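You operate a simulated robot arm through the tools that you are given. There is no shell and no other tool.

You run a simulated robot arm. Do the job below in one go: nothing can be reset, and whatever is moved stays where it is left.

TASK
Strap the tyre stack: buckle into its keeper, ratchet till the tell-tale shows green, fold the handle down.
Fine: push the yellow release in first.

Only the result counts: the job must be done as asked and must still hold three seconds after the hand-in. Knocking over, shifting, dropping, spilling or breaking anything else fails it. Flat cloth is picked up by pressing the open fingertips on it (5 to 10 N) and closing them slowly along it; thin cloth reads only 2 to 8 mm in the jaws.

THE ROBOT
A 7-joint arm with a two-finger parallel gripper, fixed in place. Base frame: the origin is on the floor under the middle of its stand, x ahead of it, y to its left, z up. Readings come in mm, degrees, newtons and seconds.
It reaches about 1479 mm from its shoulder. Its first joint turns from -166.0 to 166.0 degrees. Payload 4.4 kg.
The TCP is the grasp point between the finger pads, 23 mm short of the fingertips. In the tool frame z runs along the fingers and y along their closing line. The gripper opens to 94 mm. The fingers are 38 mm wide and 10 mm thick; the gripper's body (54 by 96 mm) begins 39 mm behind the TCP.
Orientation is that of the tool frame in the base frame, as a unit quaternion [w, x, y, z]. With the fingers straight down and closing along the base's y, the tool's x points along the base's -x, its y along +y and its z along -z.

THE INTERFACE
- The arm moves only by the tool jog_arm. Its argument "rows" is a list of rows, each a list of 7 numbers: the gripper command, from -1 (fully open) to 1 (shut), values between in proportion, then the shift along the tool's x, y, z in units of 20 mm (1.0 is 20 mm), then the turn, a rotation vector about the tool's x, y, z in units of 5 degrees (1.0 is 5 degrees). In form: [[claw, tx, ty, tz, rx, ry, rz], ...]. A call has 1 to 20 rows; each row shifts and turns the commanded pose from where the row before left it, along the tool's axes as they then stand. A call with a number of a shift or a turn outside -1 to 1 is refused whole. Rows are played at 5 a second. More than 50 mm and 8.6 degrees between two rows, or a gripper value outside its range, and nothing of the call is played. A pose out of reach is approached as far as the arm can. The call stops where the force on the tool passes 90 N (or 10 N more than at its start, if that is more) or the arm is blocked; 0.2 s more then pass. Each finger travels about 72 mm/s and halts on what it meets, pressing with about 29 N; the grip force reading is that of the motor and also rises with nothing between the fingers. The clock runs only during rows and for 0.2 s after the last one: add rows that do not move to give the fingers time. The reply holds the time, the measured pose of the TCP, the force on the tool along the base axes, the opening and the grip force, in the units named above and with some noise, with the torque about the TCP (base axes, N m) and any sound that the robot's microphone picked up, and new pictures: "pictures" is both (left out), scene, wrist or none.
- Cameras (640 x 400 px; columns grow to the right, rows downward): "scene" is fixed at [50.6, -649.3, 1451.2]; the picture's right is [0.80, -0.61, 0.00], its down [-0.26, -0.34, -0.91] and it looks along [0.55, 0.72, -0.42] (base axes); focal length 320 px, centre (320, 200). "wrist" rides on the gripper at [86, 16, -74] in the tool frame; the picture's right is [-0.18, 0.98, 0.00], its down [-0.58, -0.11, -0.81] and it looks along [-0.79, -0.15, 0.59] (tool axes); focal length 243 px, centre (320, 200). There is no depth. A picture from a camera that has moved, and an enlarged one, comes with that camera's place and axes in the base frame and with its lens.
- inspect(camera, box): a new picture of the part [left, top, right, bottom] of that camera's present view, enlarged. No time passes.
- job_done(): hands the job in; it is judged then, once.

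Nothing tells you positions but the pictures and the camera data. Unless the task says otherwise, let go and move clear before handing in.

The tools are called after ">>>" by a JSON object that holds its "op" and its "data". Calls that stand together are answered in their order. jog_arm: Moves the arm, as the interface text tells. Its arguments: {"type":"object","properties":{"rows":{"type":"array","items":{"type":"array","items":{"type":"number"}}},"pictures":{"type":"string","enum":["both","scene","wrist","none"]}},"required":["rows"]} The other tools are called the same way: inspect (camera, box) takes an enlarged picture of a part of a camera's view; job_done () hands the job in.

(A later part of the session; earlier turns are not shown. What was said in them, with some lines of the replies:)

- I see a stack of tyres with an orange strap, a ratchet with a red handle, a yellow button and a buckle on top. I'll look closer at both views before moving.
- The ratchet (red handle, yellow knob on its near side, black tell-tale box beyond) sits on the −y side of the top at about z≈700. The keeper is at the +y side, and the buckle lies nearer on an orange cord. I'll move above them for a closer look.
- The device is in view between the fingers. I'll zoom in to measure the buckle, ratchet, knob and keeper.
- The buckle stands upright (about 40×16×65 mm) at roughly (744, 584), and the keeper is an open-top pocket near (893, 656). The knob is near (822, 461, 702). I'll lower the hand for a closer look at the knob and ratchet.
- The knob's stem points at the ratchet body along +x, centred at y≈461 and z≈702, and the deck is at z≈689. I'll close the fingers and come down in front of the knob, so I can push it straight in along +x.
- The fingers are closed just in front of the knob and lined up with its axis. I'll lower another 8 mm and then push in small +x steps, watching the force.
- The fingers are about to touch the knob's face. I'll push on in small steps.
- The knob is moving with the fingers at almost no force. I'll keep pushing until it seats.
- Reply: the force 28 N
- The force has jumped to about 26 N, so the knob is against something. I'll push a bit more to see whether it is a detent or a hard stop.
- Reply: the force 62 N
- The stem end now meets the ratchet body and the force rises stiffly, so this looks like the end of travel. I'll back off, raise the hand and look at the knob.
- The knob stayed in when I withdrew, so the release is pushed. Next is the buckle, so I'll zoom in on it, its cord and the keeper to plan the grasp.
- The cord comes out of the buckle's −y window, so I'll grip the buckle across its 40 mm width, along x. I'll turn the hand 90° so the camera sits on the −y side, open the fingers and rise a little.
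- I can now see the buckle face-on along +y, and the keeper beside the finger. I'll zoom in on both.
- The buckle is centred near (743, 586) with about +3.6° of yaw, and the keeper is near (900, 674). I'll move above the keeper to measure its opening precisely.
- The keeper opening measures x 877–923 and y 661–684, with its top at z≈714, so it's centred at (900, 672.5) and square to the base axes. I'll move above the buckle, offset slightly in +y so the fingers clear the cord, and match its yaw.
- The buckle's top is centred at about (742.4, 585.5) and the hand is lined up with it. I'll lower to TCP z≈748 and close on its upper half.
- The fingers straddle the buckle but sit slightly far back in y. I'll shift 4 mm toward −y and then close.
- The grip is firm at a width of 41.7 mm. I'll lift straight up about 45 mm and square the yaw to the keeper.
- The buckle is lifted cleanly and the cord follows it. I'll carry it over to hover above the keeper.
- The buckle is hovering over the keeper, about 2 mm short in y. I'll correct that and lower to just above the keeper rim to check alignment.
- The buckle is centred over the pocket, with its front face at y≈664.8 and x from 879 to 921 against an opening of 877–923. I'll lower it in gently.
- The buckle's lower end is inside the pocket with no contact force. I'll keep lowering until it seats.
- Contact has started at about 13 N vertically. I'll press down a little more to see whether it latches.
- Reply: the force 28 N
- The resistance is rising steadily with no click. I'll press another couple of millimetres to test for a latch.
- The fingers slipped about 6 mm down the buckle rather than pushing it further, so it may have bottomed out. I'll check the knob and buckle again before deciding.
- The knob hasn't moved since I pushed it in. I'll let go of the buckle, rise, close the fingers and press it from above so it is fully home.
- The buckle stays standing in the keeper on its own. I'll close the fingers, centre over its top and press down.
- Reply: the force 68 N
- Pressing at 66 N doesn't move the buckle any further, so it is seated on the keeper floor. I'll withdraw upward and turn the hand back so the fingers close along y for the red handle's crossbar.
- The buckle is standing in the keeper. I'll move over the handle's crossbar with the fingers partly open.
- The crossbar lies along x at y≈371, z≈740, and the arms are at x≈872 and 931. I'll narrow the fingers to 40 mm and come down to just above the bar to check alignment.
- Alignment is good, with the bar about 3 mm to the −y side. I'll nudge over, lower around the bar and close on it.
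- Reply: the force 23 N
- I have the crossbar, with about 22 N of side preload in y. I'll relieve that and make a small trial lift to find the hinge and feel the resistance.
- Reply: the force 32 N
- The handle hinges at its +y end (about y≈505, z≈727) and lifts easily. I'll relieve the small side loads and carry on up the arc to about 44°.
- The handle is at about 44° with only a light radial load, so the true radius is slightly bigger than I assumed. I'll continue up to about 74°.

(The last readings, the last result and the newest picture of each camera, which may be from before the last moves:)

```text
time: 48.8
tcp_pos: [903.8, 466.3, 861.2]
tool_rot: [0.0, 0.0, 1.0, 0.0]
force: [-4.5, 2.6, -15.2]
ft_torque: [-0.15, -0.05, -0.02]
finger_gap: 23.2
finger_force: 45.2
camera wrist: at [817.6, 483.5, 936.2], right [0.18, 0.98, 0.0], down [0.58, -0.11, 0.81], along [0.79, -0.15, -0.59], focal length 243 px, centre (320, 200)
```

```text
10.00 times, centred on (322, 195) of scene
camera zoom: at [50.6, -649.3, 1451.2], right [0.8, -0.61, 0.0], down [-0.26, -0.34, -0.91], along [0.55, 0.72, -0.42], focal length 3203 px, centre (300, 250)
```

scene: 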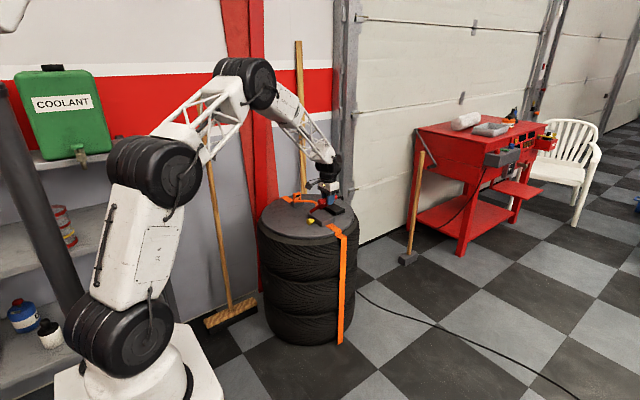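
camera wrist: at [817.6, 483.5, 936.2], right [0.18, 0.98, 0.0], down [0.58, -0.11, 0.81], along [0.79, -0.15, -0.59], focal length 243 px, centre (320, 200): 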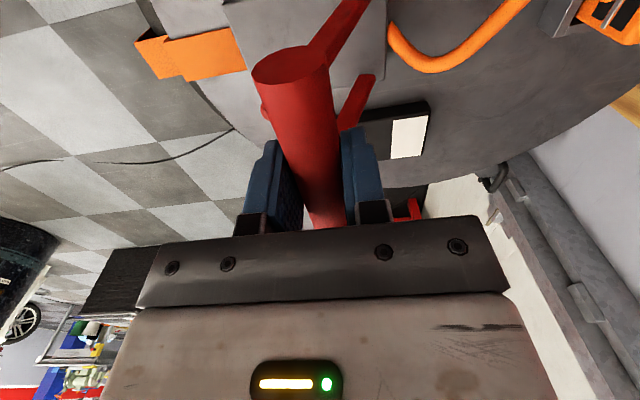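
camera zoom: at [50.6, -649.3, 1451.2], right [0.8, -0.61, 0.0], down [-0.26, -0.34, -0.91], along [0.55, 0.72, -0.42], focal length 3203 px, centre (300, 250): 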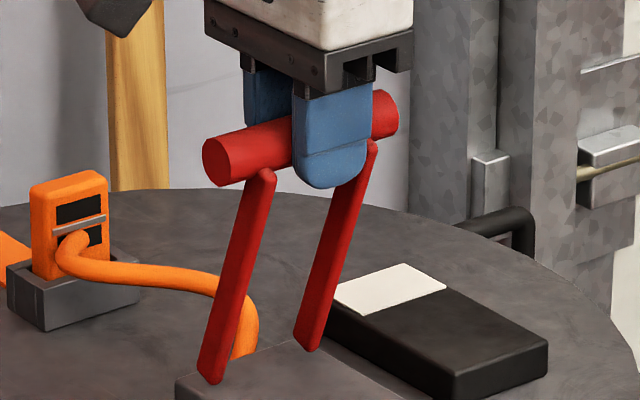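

The tell-tale's white window is growing as the handle swings up, so the up-stroke ratchets the strap. I'll continue toward 90°.

>>> {"op": "jog_arm", "data": {"rows": [[1, 0, 0.69, -0.1, 0, 0, 0], [1, 0, 0.7, -0.06, 0, 0, 0], [1, 0, 0, 0, 0, 0, 0]], "pictures": "wrist"}}

>>> {"op": "inspect", "data": {"camera": "scene", "box": [290, 175, 354, 215]}}

```text
time: 49.6
tcp_pos: [903.9, 490.5, 866.7]
tool_rot: [0.0, 0.001, 1.0, 0.0]
force: [0.5, -55.2, 16.1]
ft_torque: [-0.58, 0.69, 0.34]
finger_gap: 23.7
finger_force: 44.7
camera wrist: at [818.2, 509.1, 941.0], right [0.19, 0.98, 0.0], down [0.58, -0.11, 0.81], along [0.79, -0.15, -0.59], focal length 243 px, centre (320, 200)
```

wrist: 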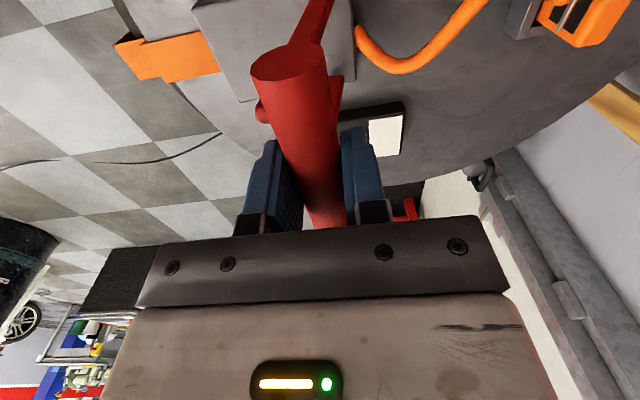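

```text
10.00 times, centred on (322, 195) of scene
camera zoom: at [50.6, -649.3, 1451.2], right [0.8, -0.61, 0.0], down [-0.26, -0.34, -0.91], along [0.55, 0.72, -0.42], focal length 3203 px, centre (300, 250)
```

zoom: 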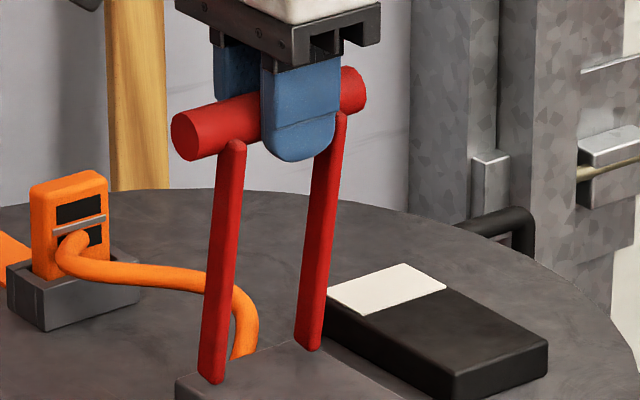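

The handle hits its stop at about 84° (55 N). I'll take it back down the arc for another stroke.

>>> {"op": "jog_arm", "data": {"rows": [[1, 0, -0.7, 0.06, 0, 0, 0], [1, 0, -0.69, 0.1, 0, 0, 0], [1, 0, -0.67, 0.23, 0, 0, 0], [1, 0, -0.64, 0.3, 0, 0, 0], [1, 0, -0.6, 0.37, 0, 0, 0], [1, 0, -0.55, 0.44, 0, 0, 0], [1, 0, -0.48, 0.52, 0, 0, 0], [1, 0, -0.465, 0.535, 0, 0, 0], [1, 0, -0.405, 0.58, 0, 0, 0], [1, 0, -0.34, 0.615, 0, 0, 0], [1, 0, -0.28, 0.65, 0, 0, 0], [1, 0, -0.2, 0.655, 0, 0, 0], [1, 0, 0, 0, 0, 0, 0]], "pictures": "wrist"}}

>>> {"op": "inspect", "data": {"camera": "scene", "box": [290, 185, 354, 225]}}

```text
time: 52.4
tcp_pos: [902.8, 374.2, 763.8]
tool_rot: [0.001, 0.0, 1.0, 0.0]
force: [3.8, 2.9, -1.4]
ft_torque: [0.03, -0.32, 0.02]
finger_gap: 23.2
finger_force: 44.6
camera wrist: at [816.4, 390.9, 838.8], right [0.18, 0.98, 0.0], down [0.58, -0.11, 0.81], along [0.79, -0.15, -0.59], focal length 243 px, centre (320, 200)
```

wrist: 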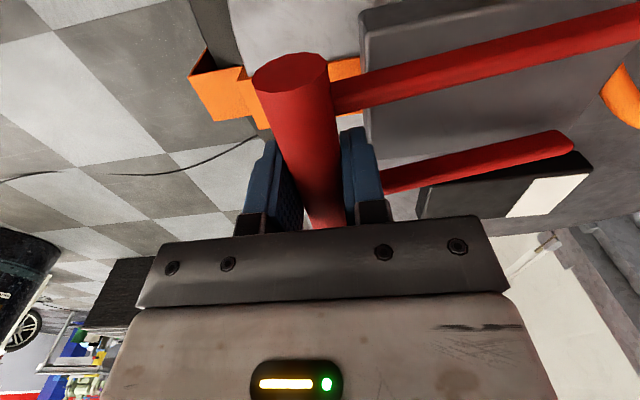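

```text
10.00 times, centred on (322, 205) of scene
camera zoom: at [50.6, -649.3, 1451.2], right [0.8, -0.61, 0.0], down [-0.26, -0.34, -0.91], along [0.55, 0.72, -0.42], focal length 3203 px, centre (300, 150)
```

zoom: 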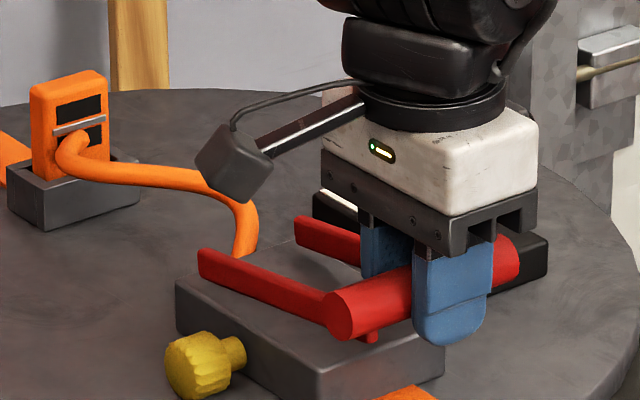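

The tell-tale kept its gain and the forces stayed low. I'll do the second up-stroke on the same arc.

>>> {"op": "jog_arm", "data": {"rows": [[1, 0, 0.2, -0.655, 0, 0, 0], [1, 0, 0.28, -0.65, 0, 0, 0], [1, 0, 0.34, -0.615, 0, 0, 0], [1, 0, 0.405, -0.58, 0, 0, 0], [1, 0, 0.465, -0.535, 0, 0, 0], [1, 0, 0.48, -0.52, 0, 0, 0], [1, 0, 0.55, -0.44, 0, 0, 0], [1, 0, 0.6, -0.37, 0, 0, 0], [1, 0, 0.64, -0.3, 0, 0, 0], [1, 0, 0.67, -0.23, 0, 0, 0], [1, 0, 0.69, -0.1, 0, 0, 0], [1, 0, 0.55, -0.05, 0, 0, 0], [1, 0, 0, 0, 0, 0, 0]], "pictures": "wrist"}}

>>> {"op": "inspect", "data": {"camera": "scene", "box": [290, 175, 354, 215]}}

```text
time: 55.2
tcp_pos: [904.0, 490.3, 865.5]
tool_rot: [0.0, 0.001, 1.0, 0.0]
force: [-5.3, -18.6, 0.9]
ft_torque: [-0.25, 0.3, 0.07]
finger_gap: 23.3
finger_force: 45.2
camera wrist: at [817.3, 507.7, 940.0], right [0.19, 0.98, 0.0], down [0.58, -0.11, 0.81], along [0.79, -0.15, -0.59], focal length 243 px, centre (320, 200)
```

wrist: 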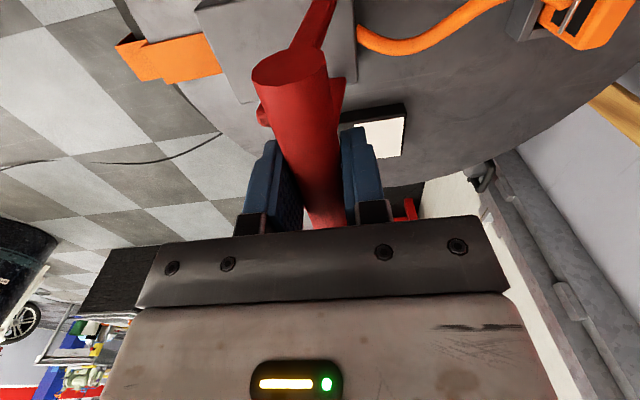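

```text
10.00 times, centred on (322, 195) of scene
camera zoom: at [50.6, -649.3, 1451.2], right [0.8, -0.61, 0.0], down [-0.26, -0.34, -0.91], along [0.55, 0.72, -0.42], focal length 3203 px, centre (300, 250)
```

zoom: 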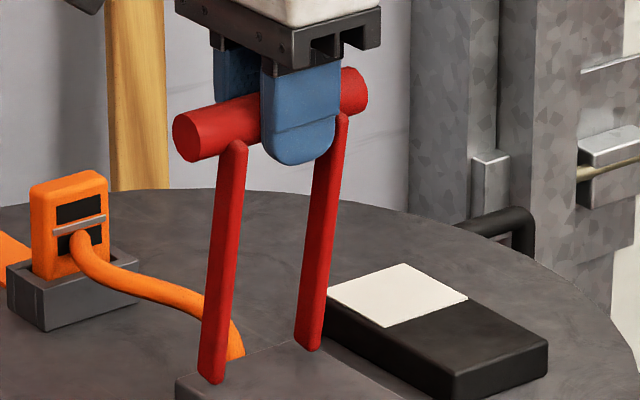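

The window grew again and the cord is drawing in. Here is the third stroke: down, then up.

>>> {"op": "jog_arm", "data": {"rows": [[1, 0, -0.55, 0.05, 0, 0, 0], [1, 0, -0.69, 0.1, 0, 0, 0], [1, 0, -0.67, 0.23, 0, 0, 0], [1, 0, -0.64, 0.3, 0, 0, 0], [1, 0, -0.6, 0.37, 0, 0, 0], [1, 0, -0.55, 0.44, 0, 0, 0], [1, 0, -0.48, 0.52, 0, 0, 0], [1, 0, -0.465, 0.535, 0, 0, 0], [1, 0, -0.405, 0.58, 0, 0, 0], [1, 0, -0.34, 0.615, 0, 0, 0], [1, 0, -0.28, 0.65, 0, 0, 0], [1, 0, -0.2, 0.655, 0, 0, 0], [1, 0, 0, 0, 0, 0, 0]], "pictures": "none"}}

```text
time: 58.0
tcp_pos: [903.8, 373.5, 763.5]
tool_rot: [0.001, -0.001, 1.0, 0.0]
force: [-10.6, 6.4, -1.9]
ft_torque: [0.03, -0.19, 0.02]
finger_gap: 23.2
finger_force: 44.2
```

The handle is back down with small forces. Next is the third up-stroke.

>>> {"op": "jog_arm", "data": {"rows": [[1, 0, 0.2, -0.655, 0, 0, 0], [1, 0, 0.28, -0.65, 0, 0, 0], [1, 0, 0.34, -0.615, 0, 0, 0], [1, 0, 0.405, -0.58, 0, 0, 0], [1, 0, 0.465, -0.535, 0, 0, 0], [1, 0, 0.48, -0.52, 0, 0, 0], [1, 0, 0.55, -0.44, 0, 0, 0], [1, 0, 0.6, -0.37, 0, 0, 0], [1, 0, 0.64, -0.3, 0, 0, 0], [1, 0, 0.67, -0.23, 0, 0, 0], [1, 0, 0.69, -0.1, 0, 0, 0], [1, 0, 0.5, -0.05, 0, 0, 0], [1, 0, 0, 0, 0, 0, 0]], "pictures": "wrist"}}

>>> {"op": "inspect", "data": {"camera": "scene", "box": [290, 175, 354, 215]}}

```text
time: 60.8
tcp_pos: [903.2, 488.5, 866.5]
tool_rot: [0.0, 0.0, 1.0, 0.0]
force: [-13.3, -0.8, 15.4]
ft_torque: [-0.01, 0.57, -0.04]
finger_gap: 23.4
finger_force: 44.9
camera wrist: at [818.0, 506.9, 941.9], right [0.18, 0.98, 0.0], down [0.58, -0.11, 0.81], along [0.79, -0.15, -0.59], focal length 243 px, centre (320, 200)
```

wrist: 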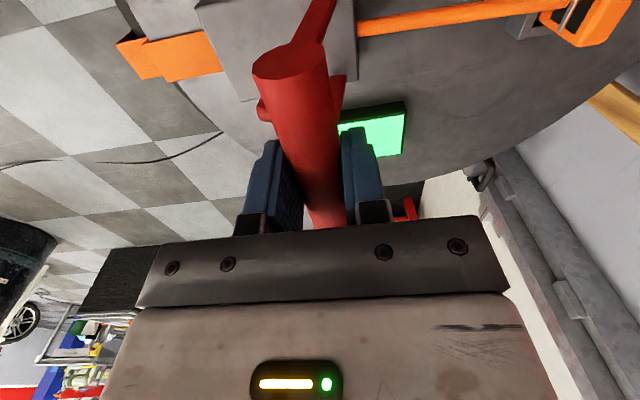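

```text
10.00 times, centred on (322, 195) of scene
camera zoom: at [50.6, -649.3, 1451.2], right [0.8, -0.61, 0.0], down [-0.26, -0.34, -0.91], along [0.55, 0.72, -0.42], focal length 3203 px, centre (300, 250)
```

zoom: 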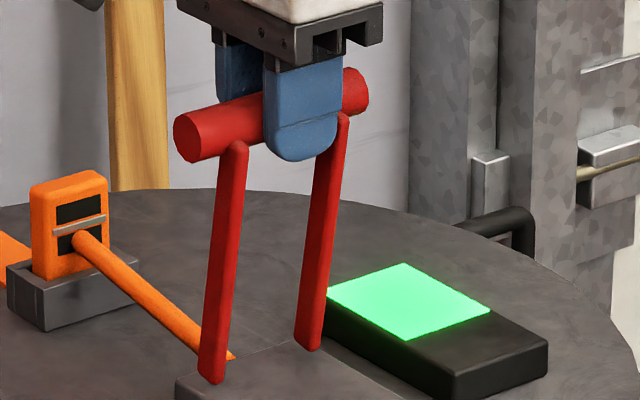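

The tell-tale is green. I'll fold the handle down along the arc to about 14° and check that the green holds.

>>> {"op": "jog_arm", "data": {"rows": [[1, 0, -0.5, 0.05, 0, 0, 0], [1, 0, -0.69, 0.1, 0, 0, 0], [1, 0, -0.67, 0.23, 0, 0, 0], [1, 0, -0.64, 0.3, 0, 0, 0], [1, 0, -0.6, 0.37, 0, 0, 0], [1, 0, -0.55, 0.44, 0, 0, 0], [1, 0, -0.48, 0.52, 0, 0, 0], [1, 0, -0.465, 0.535, 0, 0, 0], [1, 0, -0.405, 0.58, 0, 0, 0], [1, 0, -0.34, 0.615, 0, 0, 0], [1, 0, -0.28, 0.65, 0, 0, 0], [1, 0, -0.2, 0.655, 0, 0, 0], [1, 0, 0, 0, 0, 0, 0]], "pictures": "wrist"}}

>>> {"op": "inspect", "data": {"camera": "scene", "box": [290, 185, 354, 225]}}

```text
time: 63.6
tcp_pos: [902.8, 374.2, 765.5]
tool_rot: [0.0, 0.0, 1.0, 0.0]
force: [-4.7, 1.3, -0.6]
ft_torque: [0.08, -0.24, 0.02]
finger_gap: 22.8
finger_force: 44.9
camera wrist: at [816.9, 391.6, 839.2], right [0.18, 0.98, 0.0], down [0.58, -0.11, 0.81], along [0.79, -0.15, -0.59], focal length 243 px, centre (320, 200)
```

wrist: 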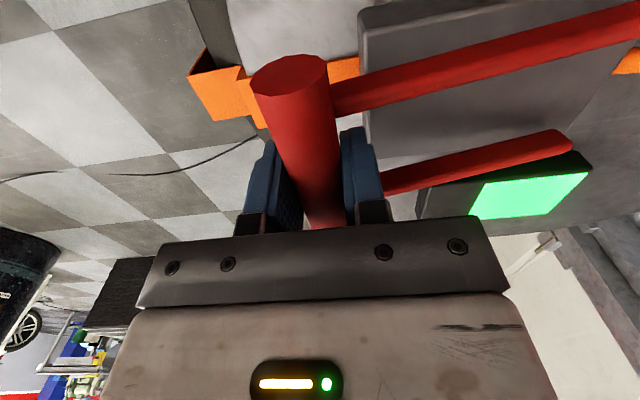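

```text
10.00 times, centred on (322, 205) of scene
camera zoom: at [50.6, -649.3, 1451.2], right [0.8, -0.61, 0.0], down [-0.26, -0.34, -0.91], along [0.55, 0.72, -0.42], focal length 3203 px, centre (300, 150)
```

zoom: 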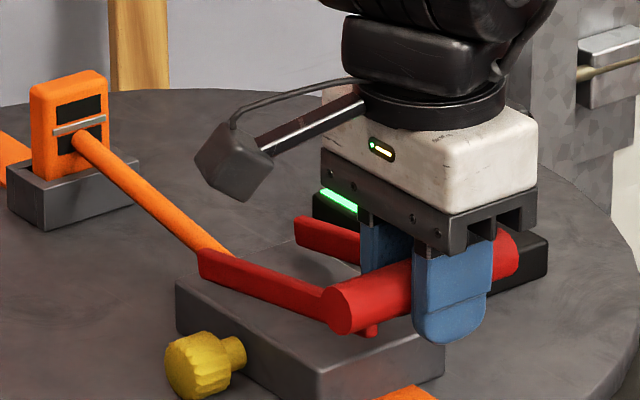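

Green holds with the handle low. I'll fold it the rest of the way to flat, watching for the stop.

>>> {"op": "jog_arm", "data": {"rows": [[1, 0, -0.05, 0.25, 0, 0, 0], [1, 0, -0.04, 0.25, 0, 0, 0], [1, 0, -0.03, 0.25, 0, 0, 0], [1, 0, -0.03, 0.25, 0, 0, 0], [1, 0, 0, 0, 0, 0, 0]], "pictures": "none"}}

>>> {"op": "inspect", "data": {"camera": "scene", "box": [300, 195, 350, 226]}}

```text
time: 64.8
tcp_pos: [903.2, 370.5, 745.1]
tool_rot: [0.001, 0.001, 1.0, 0.0]
force: [27.3, -16.8, 2.8]
ft_torque: [0.14, -0.11, 0.14]
finger_gap: 23.0
finger_force: 45.3
```

```text
12.80 times, centred on (325, 210) of scene
camera zoom: at [50.6, -649.3, 1451.2], right [0.8, -0.61, 0.0], down [-0.26, -0.34, -0.91], along [0.55, 0.72, -0.42], focal length 4100 px, centre (256, 66)
```

zoom: 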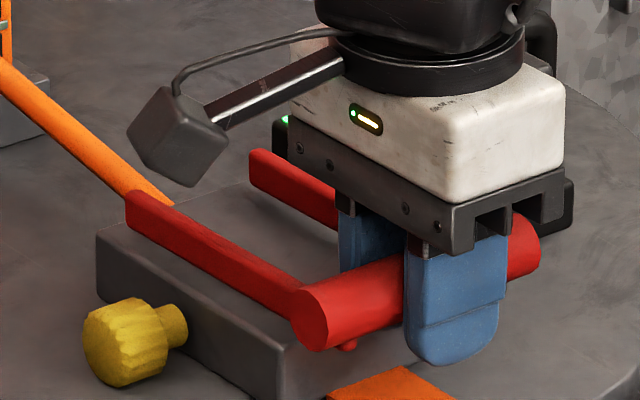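

The handle is almost at its original height and meets no stop yet. I'll lower a few more millimetres.

>>> {"op": "jog_arm", "data": {"rows": [[1, -0.05, 0.03, 0.1, 0, 0, 0], [1, 0, 0, 0.1, 0, 0, 0], [1, 0, 0, 0, 0, 0, 0]], "pictures": "none"}}

>>> {"op": "inspect", "data": {"camera": "scene", "box": [300, 195, 350, 226]}}

```text
time: 65.6
tcp_pos: [902.8, 369.2, 739.4]
tool_rot: [-0.001, 0.002, 1.0, 0.0]
force: [-23.9, -51.8, 26.0]
ft_torque: [-0.02, -0.02, -0.07]
finger_gap: 23.2
finger_force: 45.0
```

```text
12.80 times, centred on (325, 210) of scene
camera zoom: at [50.6, -649.3, 1451.2], right [0.8, -0.61, 0.0], down [-0.26, -0.34, -0.91], along [0.55, 0.72, -0.42], focal length 4100 px, centre (256, 66)
```

zoom: 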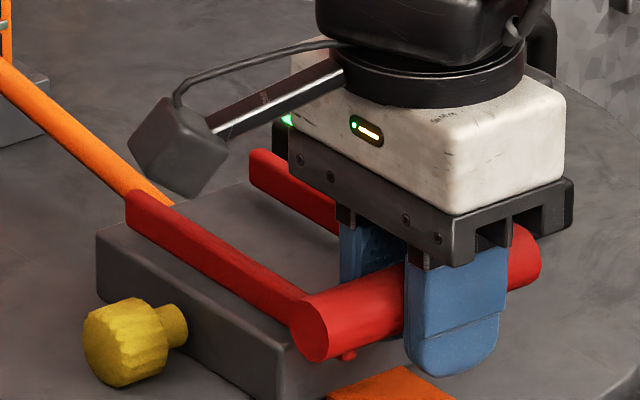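

The handle has met its lower stop (Fz 26 N). I'll relieve the side load, open the fingers slightly and look at the resting angle.

>>> {"op": "jog_arm", "data": {"rows": [[1, 0.04, -0.12, -0.05, 0, 0, 0], [0.3, 0, 0, 0, 0, 0, 0], [0.15, 0, 0, 0, 0, 0, 0], [0.15, 0, 0, -0.5, 0, 0, 0], [0.15, 0, 0, -1, 0, 0, 0], [0.15, 0, 0, -1, 0, 0, 0], [0.15, 0, 0, -0.5, 0, 0, 0], [0.15, 0, 0, 0, 0, 0, 0]], "pictures": "wrist"}}

>>> {"op": "inspect", "data": {"camera": "scene", "box": [300, 195, 350, 226]}}

>>> {"op": "inspect", "data": {"camera": "wrist", "box": [200, 20, 520, 220]}}

```text
time: 67.4
tcp_pos: [904.3, 365.8, 801.1]
tool_rot: [0.0, 0.0, 1.0, 0.0]
force: [0.0, -0.5, 0.1]
ft_torque: [-0.02, 0.0, 0.04]
finger_gap: 40.0
finger_force: 0.2
camera wrist: at [817.6, 385.3, 875.2], right [0.18, 0.98, 0.0], down [0.58, -0.11, 0.81], along [0.79, -0.15, -0.59], focal length 243 px, centre (320, 200)
```

wrist: 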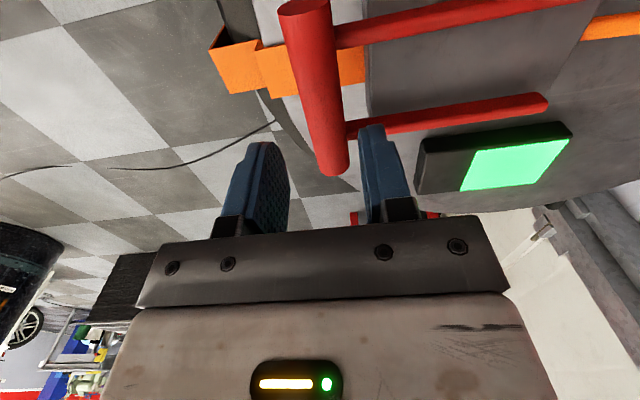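

```text
12.80 times, centred on (325, 210) of scene
camera zoom: at [50.6, -649.3, 1451.2], right [0.8, -0.61, 0.0], down [-0.26, -0.34, -0.91], along [0.55, 0.72, -0.42], focal length 4100 px, centre (256, 66)
```

zoom: 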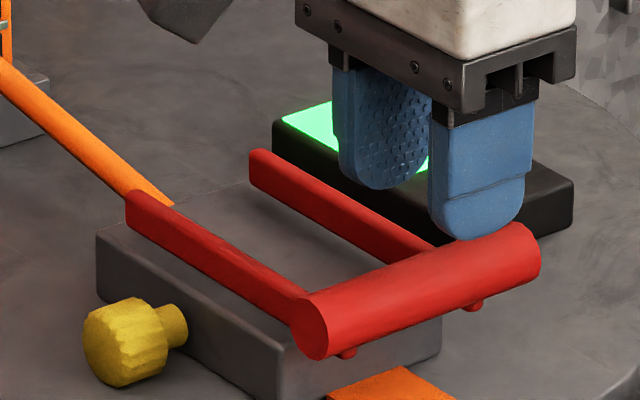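

```text
2.00 times, centred on (360, 120) of wrist
camera zoom: at [817.6, 385.3, 875.2], right [0.18, 0.98, 0.0], down [0.58, -0.11, 0.81], along [0.79, -0.15, -0.59], focal length 485 px, centre (240, 360)
```

zoom: 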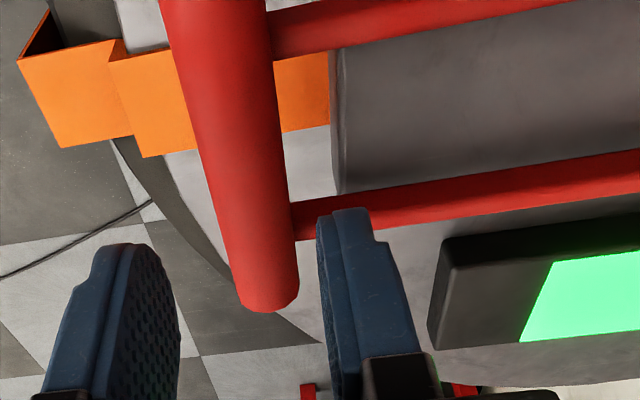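

The tell-tale is green and the handle lies flat at its lower stop. I'll confirm by pressing lightly on the bar from above with closed fingers.

>>> {"op": "jog_arm", "data": {"rows": [[1, 0, 0.2, 0, 0, 0, 0], [1, 0, 0, 0, 0, 0, 0], [1, 0, 0, 0, 0, 0, 0], [1, 0, 0, 0.5, 0, 0, 0], [1, 0, 0, 0.4, 0, 0, 0], [1, 0, 0, 0.2, 0, 0, 0], [1, 0, 0, 0.1, 0, 0, 0], [1, 0, 0, 0.1, 0, 0, 0], [1, 0, 0, 0, 0, 0, 0]], "pictures": "none"}}

>>> {"op": "inspect", "data": {"camera": "scene", "box": [300, 195, 350, 226]}}

```text
time: 69.4
tcp_pos: [903.4, 372.6, 777.9]
tool_rot: [0.002, -0.001, 1.0, 0.001]
force: [-9.9, -3.5, 30.8]
ft_torque: [-0.14, 0.4, -0.01]
finger_gap: 0.0
finger_force: 28.8
```

```text
12.80 times, centred on (325, 210) of scene
camera zoom: at [50.6, -649.3, 1451.2], right [0.8, -0.61, 0.0], down [-0.26, -0.34, -0.91], along [0.55, 0.72, -0.42], focal length 4100 px, centre (256, 66)
```

zoom: 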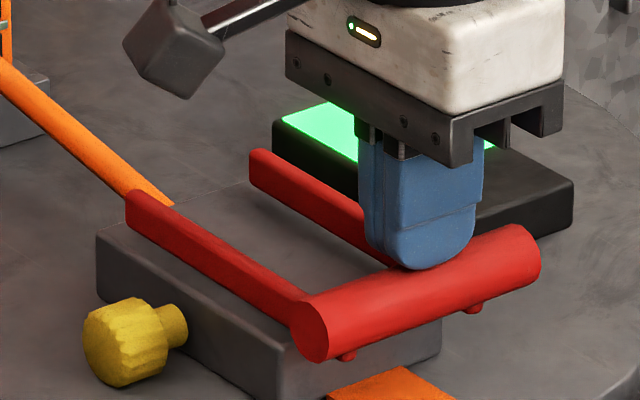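

A firm 31 N produces no further movement, so the handle is fully folded. I'll raise well clear and do a final check of everything.

>>> {"op": "jog_arm", "data": {"rows": [[1, 0, 0, -0.5, 0, 0, 0], [1, 0, 0, -1, 0, 0, 0], [1, 0, 0, -1, 0, 0, 0], [1, 0, 0, -1, 0, 0, 0], [1, 0, 0, -1, 0, 0, 0], [1, 0.5, 0, -1, 0, 0, 0], [1, 1, 0, -1, 0, 0, 0], [1, 1, 0, -1, 0, 0, 0], [1, 1, 0, -0.5, 0, 0, 0], [1, 1, 0, 0, 0, 0, 0], [1, 1, 0, 0, 0, 0, 0], [1, 1, 0, 0, 0, 0, 0], [1, 1, 0, 0, 0, 0, 0], [1, 0, 0, 0, 0, 0, 0], [1, 0, 0, 0, 0, 0, 0], [1, 0, 0, 0, 0, 0, 0]]}}

>>> {"op": "inspect", "data": {"camera": "scene", "box": [270, 185, 350, 235]}}

>>> {"op": "inspect", "data": {"camera": "scene", "box": [285, 192, 315, 211]}}

>>> {"op": "inspect", "data": {"camera": "scene", "box": [295, 205, 345, 236]}}

```text
time: 72.8
tcp_pos: [750.9, 372.0, 935.5]
tool_rot: [0.0, 0.0, 1.0, 0.0]
force: [0.0, -0.3, 0.6]
ft_torque: [0.0, 0.02, -0.01]
finger_gap: 0.0
finger_force: 29.6
camera wrist: at [665.4, 390.1, 1009.9], right [0.18, 0.98, 0.0], down [0.58, -0.11, 0.81], along [0.79, -0.15, -0.59], focal length 243 px, centre (320, 200)
```

scene: 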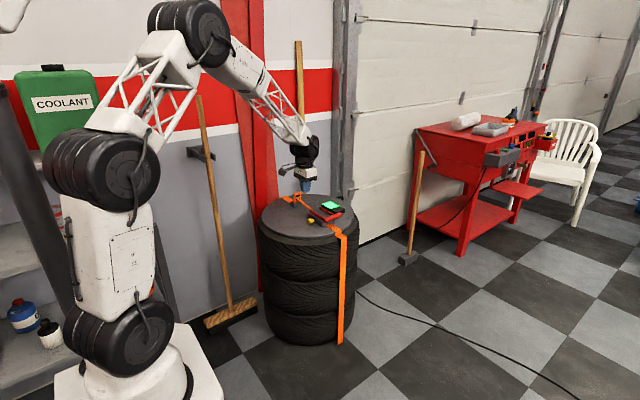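
wrist: 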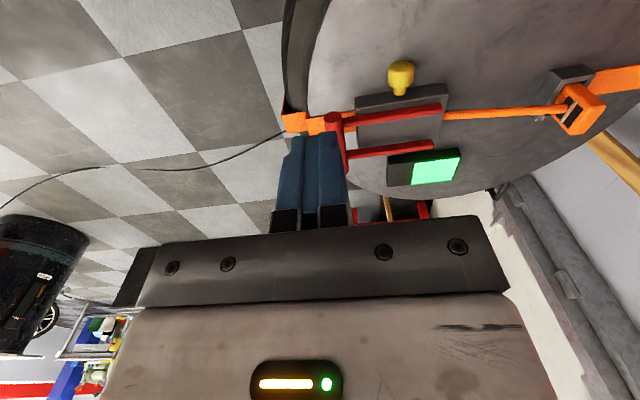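

```text
8.00 times, centred on (310, 210) of scene
camera zoom: at [50.6, -649.3, 1451.2], right [0.8, -0.61, 0.0], down [-0.26, -0.34, -0.91], along [0.55, 0.72, -0.42], focal length 2563 px, centre (400, 120)
```

zoom: 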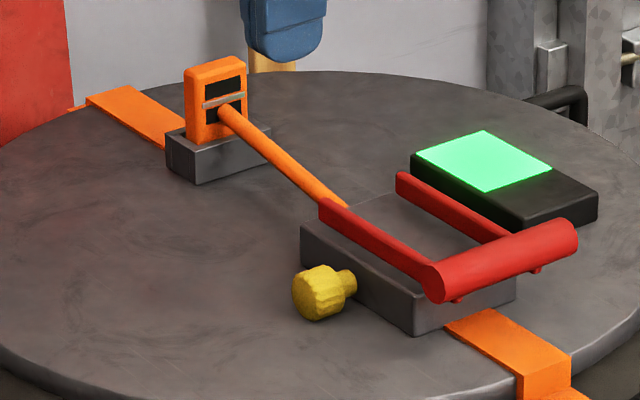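

```text
16.00 times, centred on (300, 202) of scene
camera zoom: at [50.6, -649.3, 1451.2], right [0.8, -0.61, 0.0], down [-0.26, -0.34, -0.91], along [0.55, 0.72, -0.42], focal length 5125 px, centre (640, 176)
```

zoom: 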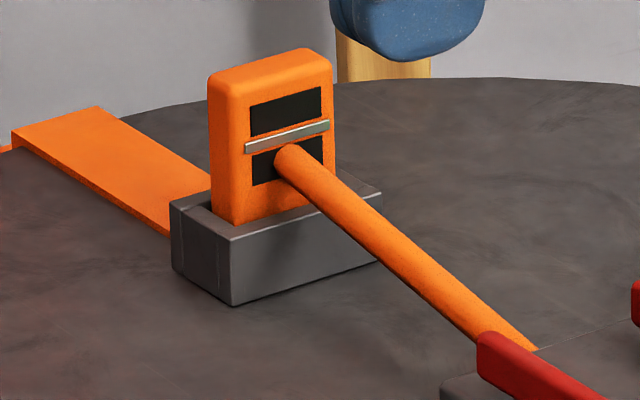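

```text
12.80 times, centred on (320, 220) of scene
camera zoom: at [50.6, -649.3, 1451.2], right [0.8, -0.61, 0.0], down [-0.26, -0.34, -0.91], along [0.55, 0.72, -0.42], focal length 4100 px, centre (320, -62)
```

zoom: 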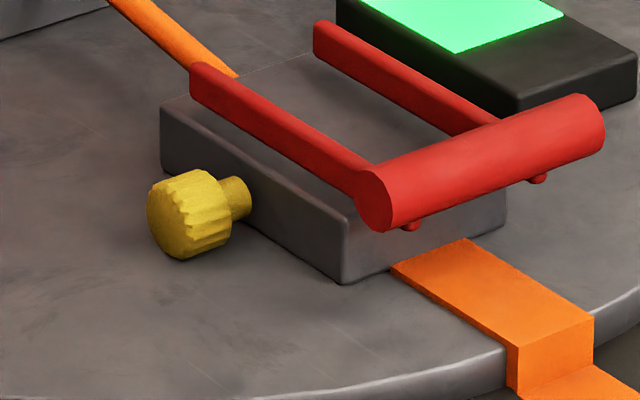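

The final check shows:
- **Release:** the yellow knob was pushed in first and has stayed in.
- **Buckle:** seated in its keeper, with the strap drawn straight.
- **Tell-tale:** green.
- **Handle:** folded flat.

The hand is clear of everything, so I'm handing in.

>>> {"op": "job_done", "data": {}}

```text
The job is handed in.
```

The tyre stack is strapped and I've handed the job in; I haven't seen the judging result. At my last look, everything was holding and the hand was clear of the stack.

- **Release:** I pushed the yellow release in first, about 14 mm to its stop, and it stayed in. There was no click.
- **Buckle:** it sits upright in its keeper. I pressed it down at about 66 N and it went no deeper. It made no click either, so I judged it seated from that hard stop and from it holding while the strap tightened.
- **Ratchet:** it took three up-strokes for the tell-tale to turn green. It stayed green as the handle came down, and the strap is drawn straight.
- **Handle:** it is folded flat, and a 31 N press from above didn't move it further.

I didn't see anything else knocked or shifted.
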